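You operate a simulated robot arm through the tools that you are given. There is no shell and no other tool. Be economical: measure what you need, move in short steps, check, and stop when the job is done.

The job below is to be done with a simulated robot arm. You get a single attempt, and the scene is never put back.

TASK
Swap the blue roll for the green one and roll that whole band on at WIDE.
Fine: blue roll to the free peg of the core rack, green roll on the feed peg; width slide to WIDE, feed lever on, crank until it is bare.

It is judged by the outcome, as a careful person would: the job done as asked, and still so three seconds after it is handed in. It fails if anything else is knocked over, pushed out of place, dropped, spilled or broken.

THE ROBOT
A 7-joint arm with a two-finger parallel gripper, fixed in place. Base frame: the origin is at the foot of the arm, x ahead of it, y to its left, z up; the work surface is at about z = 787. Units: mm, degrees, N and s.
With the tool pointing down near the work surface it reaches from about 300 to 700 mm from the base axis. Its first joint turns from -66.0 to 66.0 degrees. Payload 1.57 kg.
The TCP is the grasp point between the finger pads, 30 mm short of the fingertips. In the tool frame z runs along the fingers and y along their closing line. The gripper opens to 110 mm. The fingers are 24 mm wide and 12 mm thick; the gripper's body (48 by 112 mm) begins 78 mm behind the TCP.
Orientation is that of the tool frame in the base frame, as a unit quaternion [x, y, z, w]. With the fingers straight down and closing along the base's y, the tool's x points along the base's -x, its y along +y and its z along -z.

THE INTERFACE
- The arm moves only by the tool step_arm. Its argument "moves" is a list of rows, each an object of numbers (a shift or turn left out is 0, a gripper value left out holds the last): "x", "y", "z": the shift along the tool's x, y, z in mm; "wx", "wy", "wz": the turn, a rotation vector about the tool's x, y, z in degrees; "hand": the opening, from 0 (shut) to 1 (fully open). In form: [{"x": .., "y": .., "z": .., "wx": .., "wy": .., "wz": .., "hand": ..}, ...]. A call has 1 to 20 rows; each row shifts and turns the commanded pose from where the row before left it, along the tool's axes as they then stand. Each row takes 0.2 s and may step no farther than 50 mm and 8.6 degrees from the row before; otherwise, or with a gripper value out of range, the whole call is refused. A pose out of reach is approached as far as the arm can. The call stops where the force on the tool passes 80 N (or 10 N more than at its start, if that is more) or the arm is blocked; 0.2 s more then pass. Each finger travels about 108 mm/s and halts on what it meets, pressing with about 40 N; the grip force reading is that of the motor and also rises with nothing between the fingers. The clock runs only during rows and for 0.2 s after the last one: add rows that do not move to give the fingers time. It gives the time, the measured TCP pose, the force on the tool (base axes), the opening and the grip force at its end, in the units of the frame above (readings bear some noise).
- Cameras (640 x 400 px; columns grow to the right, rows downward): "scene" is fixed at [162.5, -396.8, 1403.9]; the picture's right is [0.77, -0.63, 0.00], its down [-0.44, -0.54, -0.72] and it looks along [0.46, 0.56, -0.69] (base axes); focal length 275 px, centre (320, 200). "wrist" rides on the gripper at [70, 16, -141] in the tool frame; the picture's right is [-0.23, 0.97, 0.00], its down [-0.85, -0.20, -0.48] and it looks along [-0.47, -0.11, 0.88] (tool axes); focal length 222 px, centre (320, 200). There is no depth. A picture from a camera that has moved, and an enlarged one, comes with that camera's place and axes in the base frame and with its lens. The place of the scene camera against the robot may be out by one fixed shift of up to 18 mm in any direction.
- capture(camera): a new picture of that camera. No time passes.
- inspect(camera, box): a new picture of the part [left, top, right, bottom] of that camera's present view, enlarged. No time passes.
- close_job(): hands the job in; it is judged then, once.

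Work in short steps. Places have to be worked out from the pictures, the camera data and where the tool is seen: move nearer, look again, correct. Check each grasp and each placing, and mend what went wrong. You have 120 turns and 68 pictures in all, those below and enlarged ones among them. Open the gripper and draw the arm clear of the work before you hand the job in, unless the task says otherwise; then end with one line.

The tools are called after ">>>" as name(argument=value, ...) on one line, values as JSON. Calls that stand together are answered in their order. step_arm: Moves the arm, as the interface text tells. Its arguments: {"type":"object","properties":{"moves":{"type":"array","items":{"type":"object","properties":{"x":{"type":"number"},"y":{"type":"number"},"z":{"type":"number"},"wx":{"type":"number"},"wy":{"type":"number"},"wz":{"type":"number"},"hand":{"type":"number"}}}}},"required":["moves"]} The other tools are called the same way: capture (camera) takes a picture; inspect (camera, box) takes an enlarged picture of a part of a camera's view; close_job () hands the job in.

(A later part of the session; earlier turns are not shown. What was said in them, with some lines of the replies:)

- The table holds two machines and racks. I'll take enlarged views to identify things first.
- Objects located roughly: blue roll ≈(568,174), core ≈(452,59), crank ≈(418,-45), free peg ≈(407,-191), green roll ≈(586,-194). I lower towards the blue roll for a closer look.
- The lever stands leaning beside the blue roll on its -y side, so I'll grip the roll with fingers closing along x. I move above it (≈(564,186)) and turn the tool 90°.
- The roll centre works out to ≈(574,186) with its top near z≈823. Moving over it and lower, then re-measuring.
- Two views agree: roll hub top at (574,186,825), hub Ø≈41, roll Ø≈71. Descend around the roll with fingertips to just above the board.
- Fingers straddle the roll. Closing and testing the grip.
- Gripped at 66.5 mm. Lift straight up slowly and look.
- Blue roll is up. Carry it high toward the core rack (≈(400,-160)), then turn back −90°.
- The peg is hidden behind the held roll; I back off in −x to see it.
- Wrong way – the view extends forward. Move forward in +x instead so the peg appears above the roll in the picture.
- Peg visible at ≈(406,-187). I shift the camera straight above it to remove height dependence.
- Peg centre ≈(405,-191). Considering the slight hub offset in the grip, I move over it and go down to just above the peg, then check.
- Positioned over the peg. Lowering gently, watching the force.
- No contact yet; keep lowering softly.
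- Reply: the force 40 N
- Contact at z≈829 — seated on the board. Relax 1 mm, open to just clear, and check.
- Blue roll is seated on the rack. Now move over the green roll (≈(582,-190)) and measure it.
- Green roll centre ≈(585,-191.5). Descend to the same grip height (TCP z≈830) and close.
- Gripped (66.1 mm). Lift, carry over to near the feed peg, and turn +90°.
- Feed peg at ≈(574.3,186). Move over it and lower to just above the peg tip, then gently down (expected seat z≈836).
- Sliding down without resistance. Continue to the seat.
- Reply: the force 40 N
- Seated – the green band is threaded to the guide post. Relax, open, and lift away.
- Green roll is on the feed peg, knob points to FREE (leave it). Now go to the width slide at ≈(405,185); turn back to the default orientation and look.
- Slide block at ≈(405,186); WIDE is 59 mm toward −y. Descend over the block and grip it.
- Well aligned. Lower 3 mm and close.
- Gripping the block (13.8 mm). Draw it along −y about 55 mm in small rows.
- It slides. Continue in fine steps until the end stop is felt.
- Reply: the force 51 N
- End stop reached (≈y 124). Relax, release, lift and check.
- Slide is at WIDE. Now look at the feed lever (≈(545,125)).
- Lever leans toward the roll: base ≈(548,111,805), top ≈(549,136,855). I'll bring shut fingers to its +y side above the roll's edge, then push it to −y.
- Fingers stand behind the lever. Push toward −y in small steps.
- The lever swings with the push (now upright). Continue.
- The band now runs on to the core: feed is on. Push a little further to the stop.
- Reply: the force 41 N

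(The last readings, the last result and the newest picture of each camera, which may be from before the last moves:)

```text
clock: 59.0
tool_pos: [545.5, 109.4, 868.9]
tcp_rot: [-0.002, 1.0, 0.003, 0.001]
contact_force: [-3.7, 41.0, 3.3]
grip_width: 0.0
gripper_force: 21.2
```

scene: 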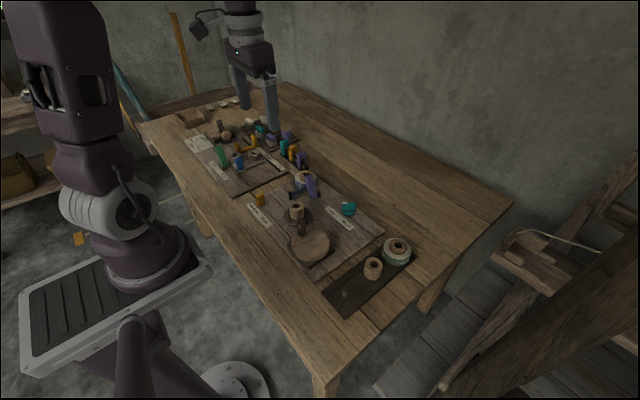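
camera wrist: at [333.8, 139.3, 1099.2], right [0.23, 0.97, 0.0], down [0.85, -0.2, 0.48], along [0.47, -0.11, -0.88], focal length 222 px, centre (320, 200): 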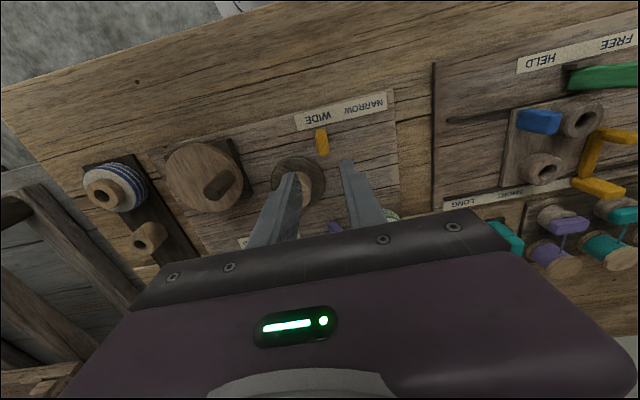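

At its stop. Back off, lift, and go to look at the crank.

>>> step_arm(moves=[{"y": 10}, {"z": -45}, {"z": -45}, {"x": 20, "y": -45}, {"x": 20, "y": -45}, {"x": 20, "y": -45}, {"x": 15, "y": -40, "hand": 0.5}, {}])

>>> capture(camera="wrist")

>>> inspect(camera="wrist", box=[200, 40, 440, 190])

```text
clock: 60.8
tool_pos: [472.5, -61.8, 961.5]
tcp_rot: [-0.001, 1.0, 0.0, 0.0]
contact_force: [-0.4, 0.0, 1.2]
grip_width: 55.0
gripper_force: 0.1
```

```text
27 pictures are left
camera wrist: at [401.9, -44.6, 1101.9], right [0.23, 0.97, 0.0], down [0.85, -0.2, 0.48], along [0.47, -0.11, -0.88], focal length 222 px, centre (320, 200)
```

wrist: 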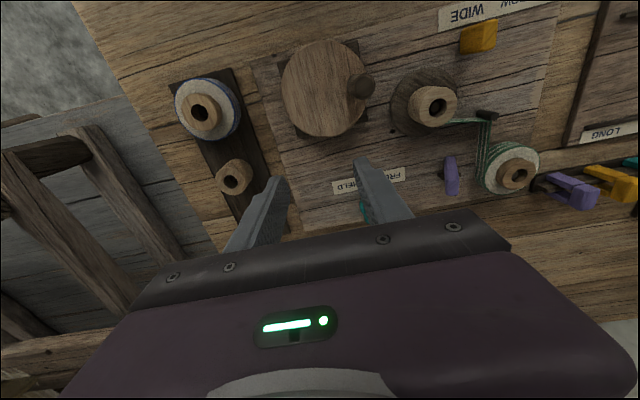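

```text
2.67 times, centred on (320, 115) of wrist
camera zoom: at [401.9, -44.6, 1101.9], right [0.23, 0.97, 0.0], down [0.85, -0.2, 0.48], along [0.47, -0.11, -0.88], focal length 592 px, centre (320, 427)
```

zoom: 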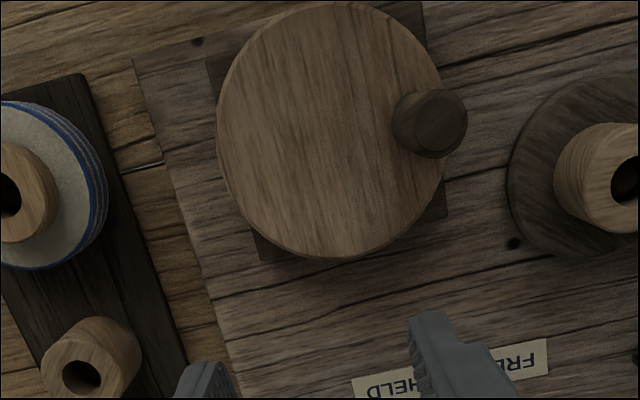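

Crank: disc centre ≈(416,-43.5), radius 48; handle ≈(417,-5), top z≈865, crank radius ≈38. Move over the handle and down around it.

>>> step_arm(moves=[{"x": 28, "y": 28, "hand": 0.42}, {"x": 27.5, "y": 28.5}, {"z": 35}, {"z": 20}, {}])

>>> inspect(camera="wrist", box=[200, 90, 440, 240])

>>> inspect(camera="scene", box=[240, 170, 360, 260])

```text
clock: 62.0
tool_pos: [415.1, -4.1, 905.2]
tcp_rot: [0.0, 1.0, 0.0, 0.001]
contact_force: [0.1, 0.4, -0.7]
grip_width: 46.2
gripper_force: 0.0
```

```text
2.67 times, centred on (320, 165) of wrist
camera zoom: at [344.9, 13.1, 1045.7], right [0.23, 0.97, 0.0], down [0.85, -0.2, 0.48], along [0.47, -0.11, -0.88], focal length 592 px, centre (320, 293)
```

zoom: 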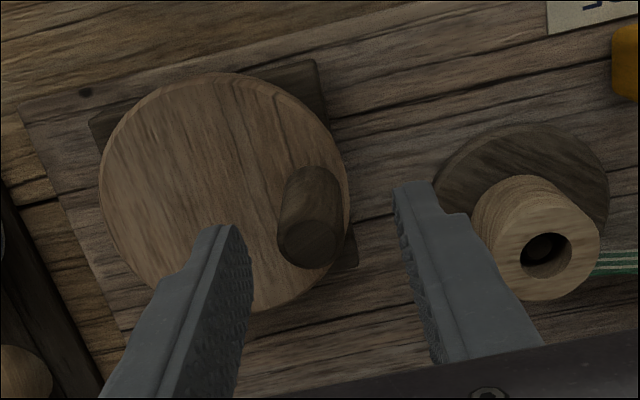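

```text
4.44 times, centred on (300, 215) of scene
camera zoom: at [162.6, -396.8, 1403.9], right [0.77, -0.63, 0.0], down [-0.44, -0.54, -0.72], along [0.46, 0.56, -0.69], focal length 1224 px, centre (409, 133)
```

zoom: 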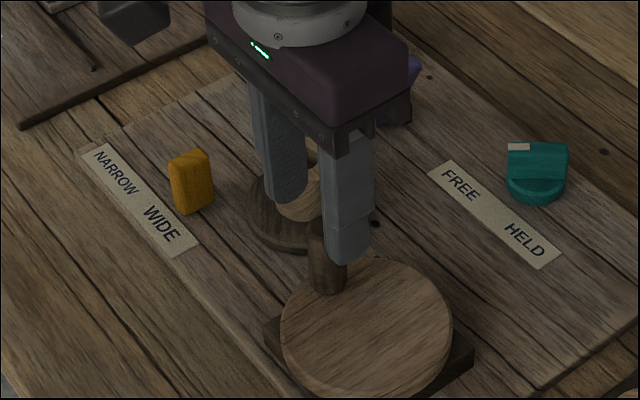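

Handle is at ≈(418.5,-7). Small correction, descend and close.

>>> step_arm(moves=[{"x": -3, "y": -3}, {"z": 20}, {"z": 18}, {"hand": 0.1}, {}, {}, {}])

>>> inspect(camera="wrist", box=[200, 90, 440, 240])

```text
clock: 63.6
tool_pos: [418.6, -9.0, 867.2]
tcp_rot: [0.001, 1.0, 0.0, 0.0]
contact_force: [0.6, -17.3, 1.8]
grip_width: 21.4
gripper_force: 34.6
```

```text
2.67 times, centred on (320, 165) of wrist
camera zoom: at [347.8, 9.6, 1007.2], right [0.23, 0.97, 0.0], down [0.85, -0.2, 0.48], along [0.47, -0.11, -0.88], focal length 592 px, centre (320, 293)
```

zoom: 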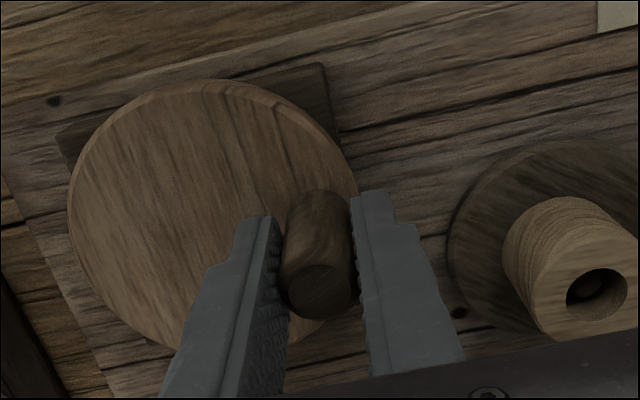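

Handle gripped (21.4 mm). Start the crank clockwise (seen from above; the band reaches the core on its +x side) with a short arc, checking forces.

>>> step_arm(moves=[{"y": -1.3}, {"x": -5.45, "y": -0.72}, {"x": -5.26, "y": -1.55}, {"x": -4.96, "y": -2.37}, {"x": -4.53, "y": -3.11}, {"x": -3.98, "y": -3.78}, {}])

>>> inspect(camera="scene", box=[250, 160, 350, 260])

```text
clock: 65.2
tool_pos: [443.1, -20.1, 866.4]
tcp_rot: [0.0, 1.0, 0.0, 0.001]
contact_force: [10.5, 10.3, 1.2]
grip_width: 21.6
gripper_force: 35.0
```

```text
4.00 times, centred on (300, 210) of scene
camera zoom: at [162.8, -396.5, 1403.9], right [0.77, -0.63, 0.0], down [-0.44, -0.54, -0.72], along [0.46, 0.56, -0.69], focal length 1101 px, centre (400, 160)
```

zoom: 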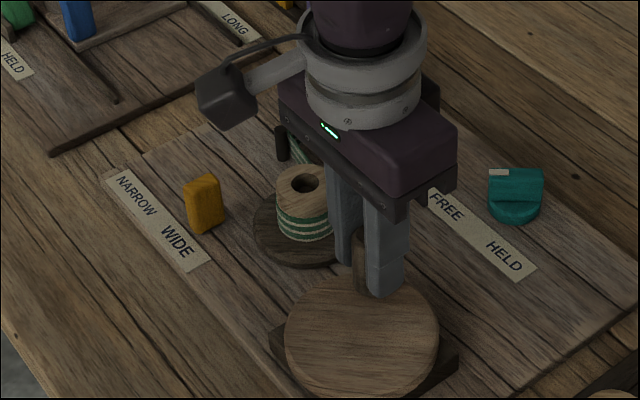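

The green band is winding onto the core. Forces point slightly outward, so radius ≈36.3; continue the arc.

>>> step_arm(moves=[{"x": -5.6, "y": -5.95}, {"x": -3.3, "y": -7.5}, {"x": -1.5, "y": -8.08}, {"x": 0.36, "y": -8.21}, {"x": 2.19, "y": -7.92}, {"x": 3.93, "y": -7.22}, {"x": 5.44, "y": -6.16}, {}])

```text
clock: 67.0
tool_pos: [440.9, -73.0, 866.7]
tcp_rot: [0.002, 1.0, 0.0, -0.001]
contact_force: [10.4, -12.9, -10.3]
grip_width: 21.8
gripper_force: 34.6
```

Tracking well. Refined centre ≈(417.5,-45.7), R≈36.7; continue.

>>> step_arm(moves=[{"x": 5.23, "y": -5.64}, {"x": 7.03, "y": -3.06}, {"x": 7.52, "y": -1.53}, {"x": 7.67, "y": 0.07}, {"x": 7.5, "y": 1.66}, {"x": 6.98, "y": 3.18}, {"x": 6.16, "y": 4.56}, {}])

```text
clock: 68.8
tool_pos: [394.3, -71.3, 867.1]
tcp_rot: [-0.001, 1.0, 0.0, 0.002]
contact_force: [16.4, 18.5, -24.3]
grip_width: 21.8
gripper_force: 35.0
```

Refit: centre ≈(418.7,-45.9), R≈35.7. Finish the first turn.

>>> step_arm(moves=[{"x": 3.6, "y": 6.94}, {"x": 3.5, "y": 6.59}, {"x": 2.06, "y": 7.17}, {"x": 0.52, "y": 7.45}, {"x": -1.04, "y": 7.39}, {"x": -2.55, "y": 7.01}, {"x": -3.96, "y": 6.33}, {"x": -5.18, "y": 5.37}, {"x": -6.19, "y": 4.17}, {"x": -6.92, "y": 2.8}, {"x": -7.35, "y": 1.29}, {}])

>>> inspect(camera="scene", box=[250, 140, 370, 260])

```text
clock: 71.4
tool_pos: [416.8, -7.3, 866.4]
tcp_rot: [0.001, 1.0, 0.0, 0.003]
contact_force: [-0.5, 14.2, 10.7]
grip_width: 21.7
gripper_force: 33.9
```

```text
3.33 times, centred on (310, 200) of scene
camera zoom: at [162.4, -396.4, 1404.0], right [0.77, -0.63, 0.0], down [-0.44, -0.54, -0.72], along [0.46, 0.56, -0.69], focal length 918 px, centre (353, 200)
```

zoom: 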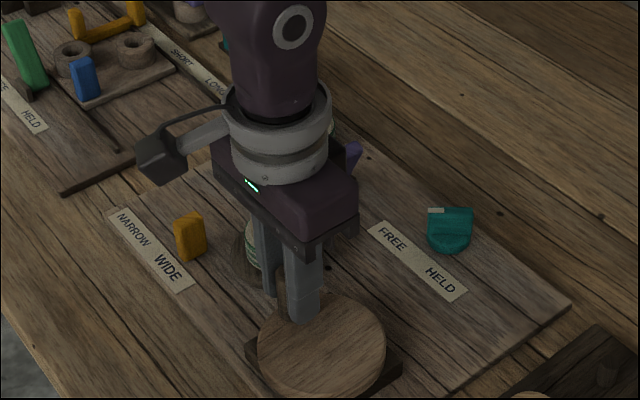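

First turn complete. Continue with larger steps for the next half turn.

>>> step_arm(moves=[{"x": -11.21, "y": -0.07}, {"x": -10.37, "y": -4.4}, {"x": -8.5, "y": -7.39}, {"x": -5.8, "y": -9.65}, {"x": -2.53, "y": -10.98}, {"x": 0.98, "y": -11.22}, {"x": 4.4, "y": -10.37}, {"x": 7.39, "y": -8.5}, {"x": 9.65, "y": -5.8}, {"x": 10.98, "y": -2.53}, {}])

>>> inspect(camera="scene", box=[250, 140, 370, 260])

```text
clock: 73.8
tool_pos: [422.6, -78.4, 866.4]
tcp_rot: [0.0, 1.0, -0.001, 0.001]
contact_force: [-2.1, 13.6, -19.0]
grip_width: 21.6
gripper_force: 34.2
```

```text
3.33 times, centred on (310, 200) of scene
camera zoom: at [162.8, -396.5, 1404.0], right [0.77, -0.63, 0.0], down [-0.44, -0.54, -0.72], along [0.46, 0.56, -0.69], focal length 918 px, centre (353, 200)
```

zoom: 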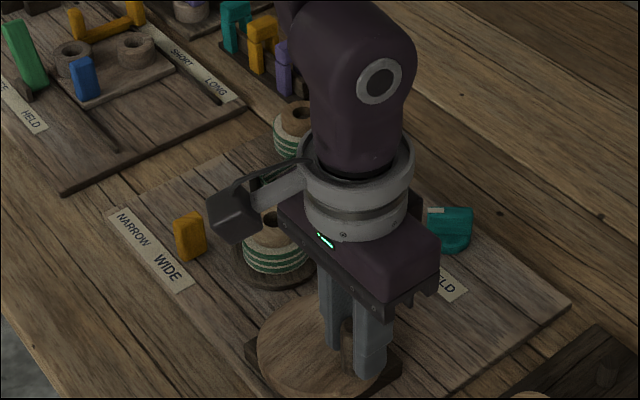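

Feeding well. Continue the second half with a 1 mm +y correction.

>>> step_arm(moves=[{"x": 11.22, "y": 1.98}, {"x": 10.37, "y": 4.4}, {"x": 8.5, "y": 7.39}, {"x": 5.8, "y": 9.65}, {"x": 2.53, "y": 10.98}, {"x": -0.98, "y": 11.22}, {"x": -4.4, "y": 10.37}, {"x": -7.39, "y": 8.5}, {"x": -9.65, "y": 5.8}, {"x": -10.98, "y": 2.53}, {}])

```text
clock: 76.2
tool_pos: [417.2, -8.8, 866.1]
tcp_rot: [0.001, 1.0, 0.0, 0.0]
contact_force: [0.9, -19.4, -19.8]
grip_width: 21.5
gripper_force: 34.7
```

>>> step_arm(moves=[{"x": -11.21, "y": -0.97}, {"x": -10.37, "y": -4.4}, {"x": -8.5, "y": -7.39}, {"x": -5.8, "y": -9.65}, {"x": -2.53, "y": -10.98}, {"x": 0.98, "y": -11.22}, {"x": 4.4, "y": -10.37}, {"x": 7.39, "y": -8.5}, {"x": 9.65, "y": -5.8}, {"x": 10.98, "y": -2.53}, {}])

>>> inspect(camera="scene", box=[270, 150, 350, 230])

```text
clock: 78.6
tool_pos: [421.9, -80.6, 867.0]
tcp_rot: [0.0, 1.0, -0.001, 0.002]
contact_force: [0.6, -2.7, 27.6]
grip_width: 21.3
gripper_force: 34.1
```

```text
5.00 times, centred on (310, 190) of scene
camera zoom: at [162.2, -396.8, 1403.9], right [0.77, -0.63, 0.0], down [-0.44, -0.54, -0.72], along [0.46, 0.56, -0.69], focal length 1377 px, centre (370, 250)
```

zoom: 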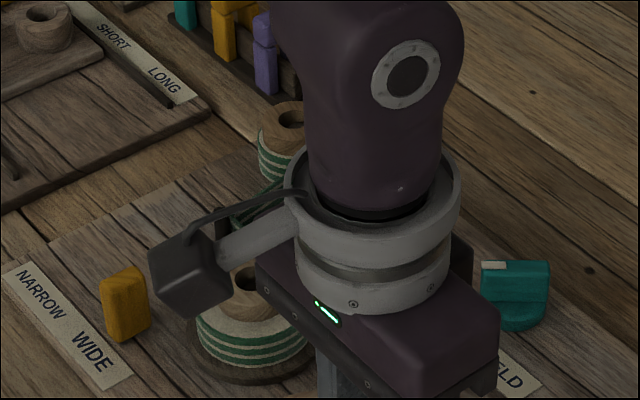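

Feed roll is still thinner. Another half turn back to the top, then the next half.

>>> step_arm(moves=[{"x": 11.22, "y": 0.98}, {"x": 10.37, "y": 4.4}, {"x": 8.5, "y": 7.39}, {"x": 5.8, "y": 9.65}, {"x": 2.53, "y": 10.98}, {"x": -0.98, "y": 11.22}, {"x": -4.4, "y": 10.37}, {"x": -7.39, "y": 8.5}, {"x": -9.65, "y": 5.8}, {"x": -10.98, "y": 2.53}, {}])

>>> step_arm(moves=[{"x": -11.21, "y": -0.5}, {"x": -10.37, "y": -4.4}, {"x": -8.5, "y": -7.39}, {"x": -5.8, "y": -9.65}, {"x": -2.53, "y": -10.98}, {"x": 0.98, "y": -11.22}, {"x": 4.4, "y": -10.37}, {"x": 7.39, "y": -8.5}, {"x": 9.65, "y": -5.8}, {"x": 10.98, "y": -2.53}, {}])

>>> inspect(camera="scene", box=[270, 150, 350, 230])

```text
clock: 81.0
tool_pos: [415.6, -8.7, 865.9]
tcp_rot: [0.001, 1.0, -0.001, 0.0]
contact_force: [0.5, -11.3, -23.2]
grip_width: 21.0
gripper_force: 34.4
```

```text
clock: 83.4
tool_pos: [420.7, -79.7, 865.8]
tcp_rot: [0.002, 1.0, -0.002, 0.001]
contact_force: [0.4, -31.0, 33.1]
grip_width: 21.1
gripper_force: 34.3
```

```text
5.00 times, centred on (310, 190) of scene
camera zoom: at [162.1, -397.5, 1403.7], right [0.77, -0.63, 0.0], down [-0.44, -0.54, -0.72], along [0.46, 0.56, -0.69], focal length 1377 px, centre (370, 250)
```

zoom: 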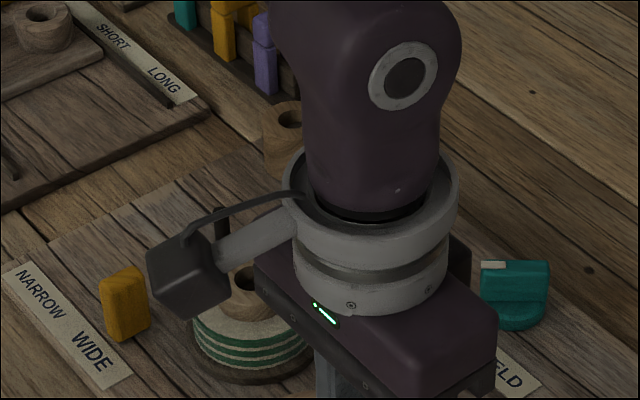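

The feed core appears bare. Release the handle, lift clear and look.

>>> step_arm(moves=[{"y": -1.5}, {"hand": 0.42}, {}, {}, {"z": -30}, {"z": -40}, {"z": -40}, {"x": 30, "y": -20, "z": -20}, {}])

>>> inspect(camera="scene", box=[250, 150, 370, 240])

>>> capture(camera="wrist")

```text
clock: 85.4
tool_pos: [390.6, -100.3, 996.0]
tcp_rot: [0.001, 1.0, 0.0, 0.0]
contact_force: [-0.7, 0.5, -0.1]
grip_width: 46.1
gripper_force: 0.0
```

```text
4.44 times, centred on (310, 195) of scene
camera zoom: at [162.5, -396.8, 1403.9], right [0.77, -0.63, 0.0], down [-0.44, -0.54, -0.72], along [0.46, 0.56, -0.69], focal length 1224 px, centre (364, 222)
```

zoom: 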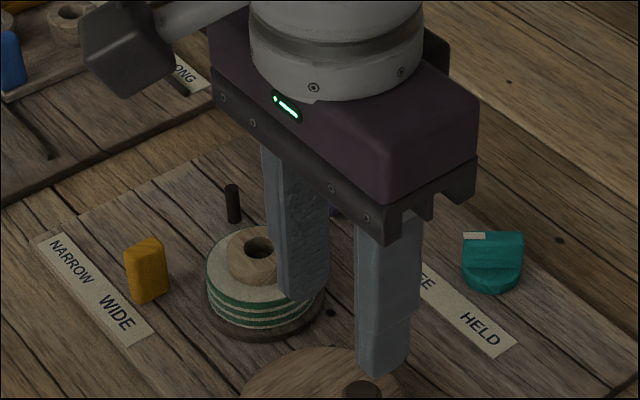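

```text
16 pictures are left
camera wrist: at [320.3, -82.9, 1136.4], right [0.23, 0.97, 0.0], down [0.85, -0.2, 0.48], along [0.47, -0.11, -0.88], focal length 222 px, centre (320, 200)
```

wrist: 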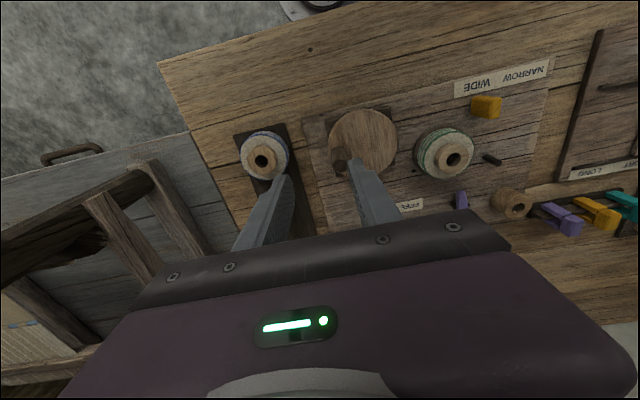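

The feed core is bare and the full band is on the core. Draw the arm up and clear, then a final look.

>>> step_arm(moves=[{"z": -45}, {"z": -45}, {"y": -45}, {"y": -45}, {"y": -45}, {}])

>>> inspect(camera="scene", box=[230, 140, 430, 310])

>>> inspect(camera="scene", box=[270, 150, 350, 230])

```text
clock: 86.8
tool_pos: [391.7, -238.2, 1084.3]
tcp_rot: [0.0, 1.0, 0.0, 0.0]
contact_force: [-1.1, -0.2, 0.1]
grip_width: 46.6
gripper_force: 0.1
```

```text
2.35 times, centred on (330, 225) of scene
camera zoom: at [162.5, -396.8, 1403.9], right [0.77, -0.63, 0.0], down [-0.44, -0.54, -0.72], along [0.46, 0.56, -0.69], focal length 648 px, centre (296, 141)
```

zoom: 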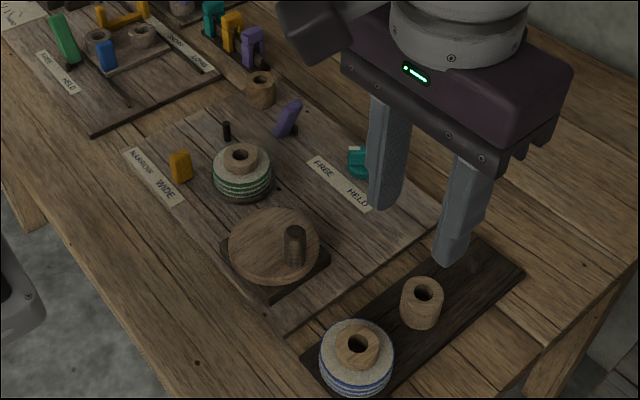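

```text
5.00 times, centred on (310, 190) of scene
camera zoom: at [162.5, -396.8, 1403.9], right [0.77, -0.63, 0.0], down [-0.44, -0.54, -0.72], along [0.46, 0.56, -0.69], focal length 1377 px, centre (370, 250)
```

zoom: 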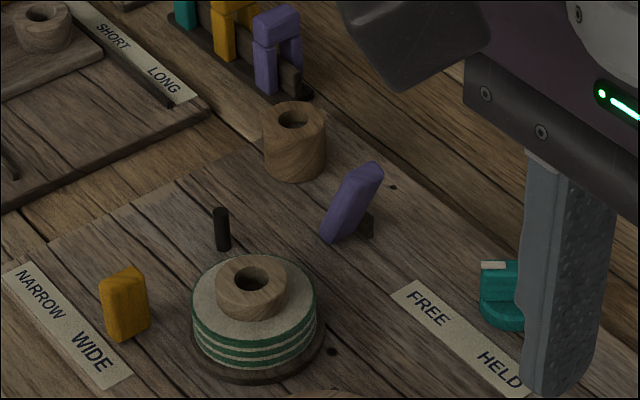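

Everything is in place: blue on the rack, green core bare on the feed peg, slide WIDE, lever on, band wound. Open the gripper fully and hand in.

>>> step_arm(moves=[{"hand": 1.0}, {}, {}])

>>> close_job()

```text
clock: 87.6
tool_pos: [393.1, -237.2, 1082.1]
tcp_rot: [0.0, 1.0, 0.0, 0.001]
contact_force: [-0.1, 0.2, -0.2]
grip_width: 110.0
gripper_force: 0.1
```

```text
The job is handed in.
```

The job is done and handed in: the blue roll sits on the rack's free peg, the slide is at WIDE with the feed lever on, and the whole green band is wound on, leaving its core bare on the feed peg.
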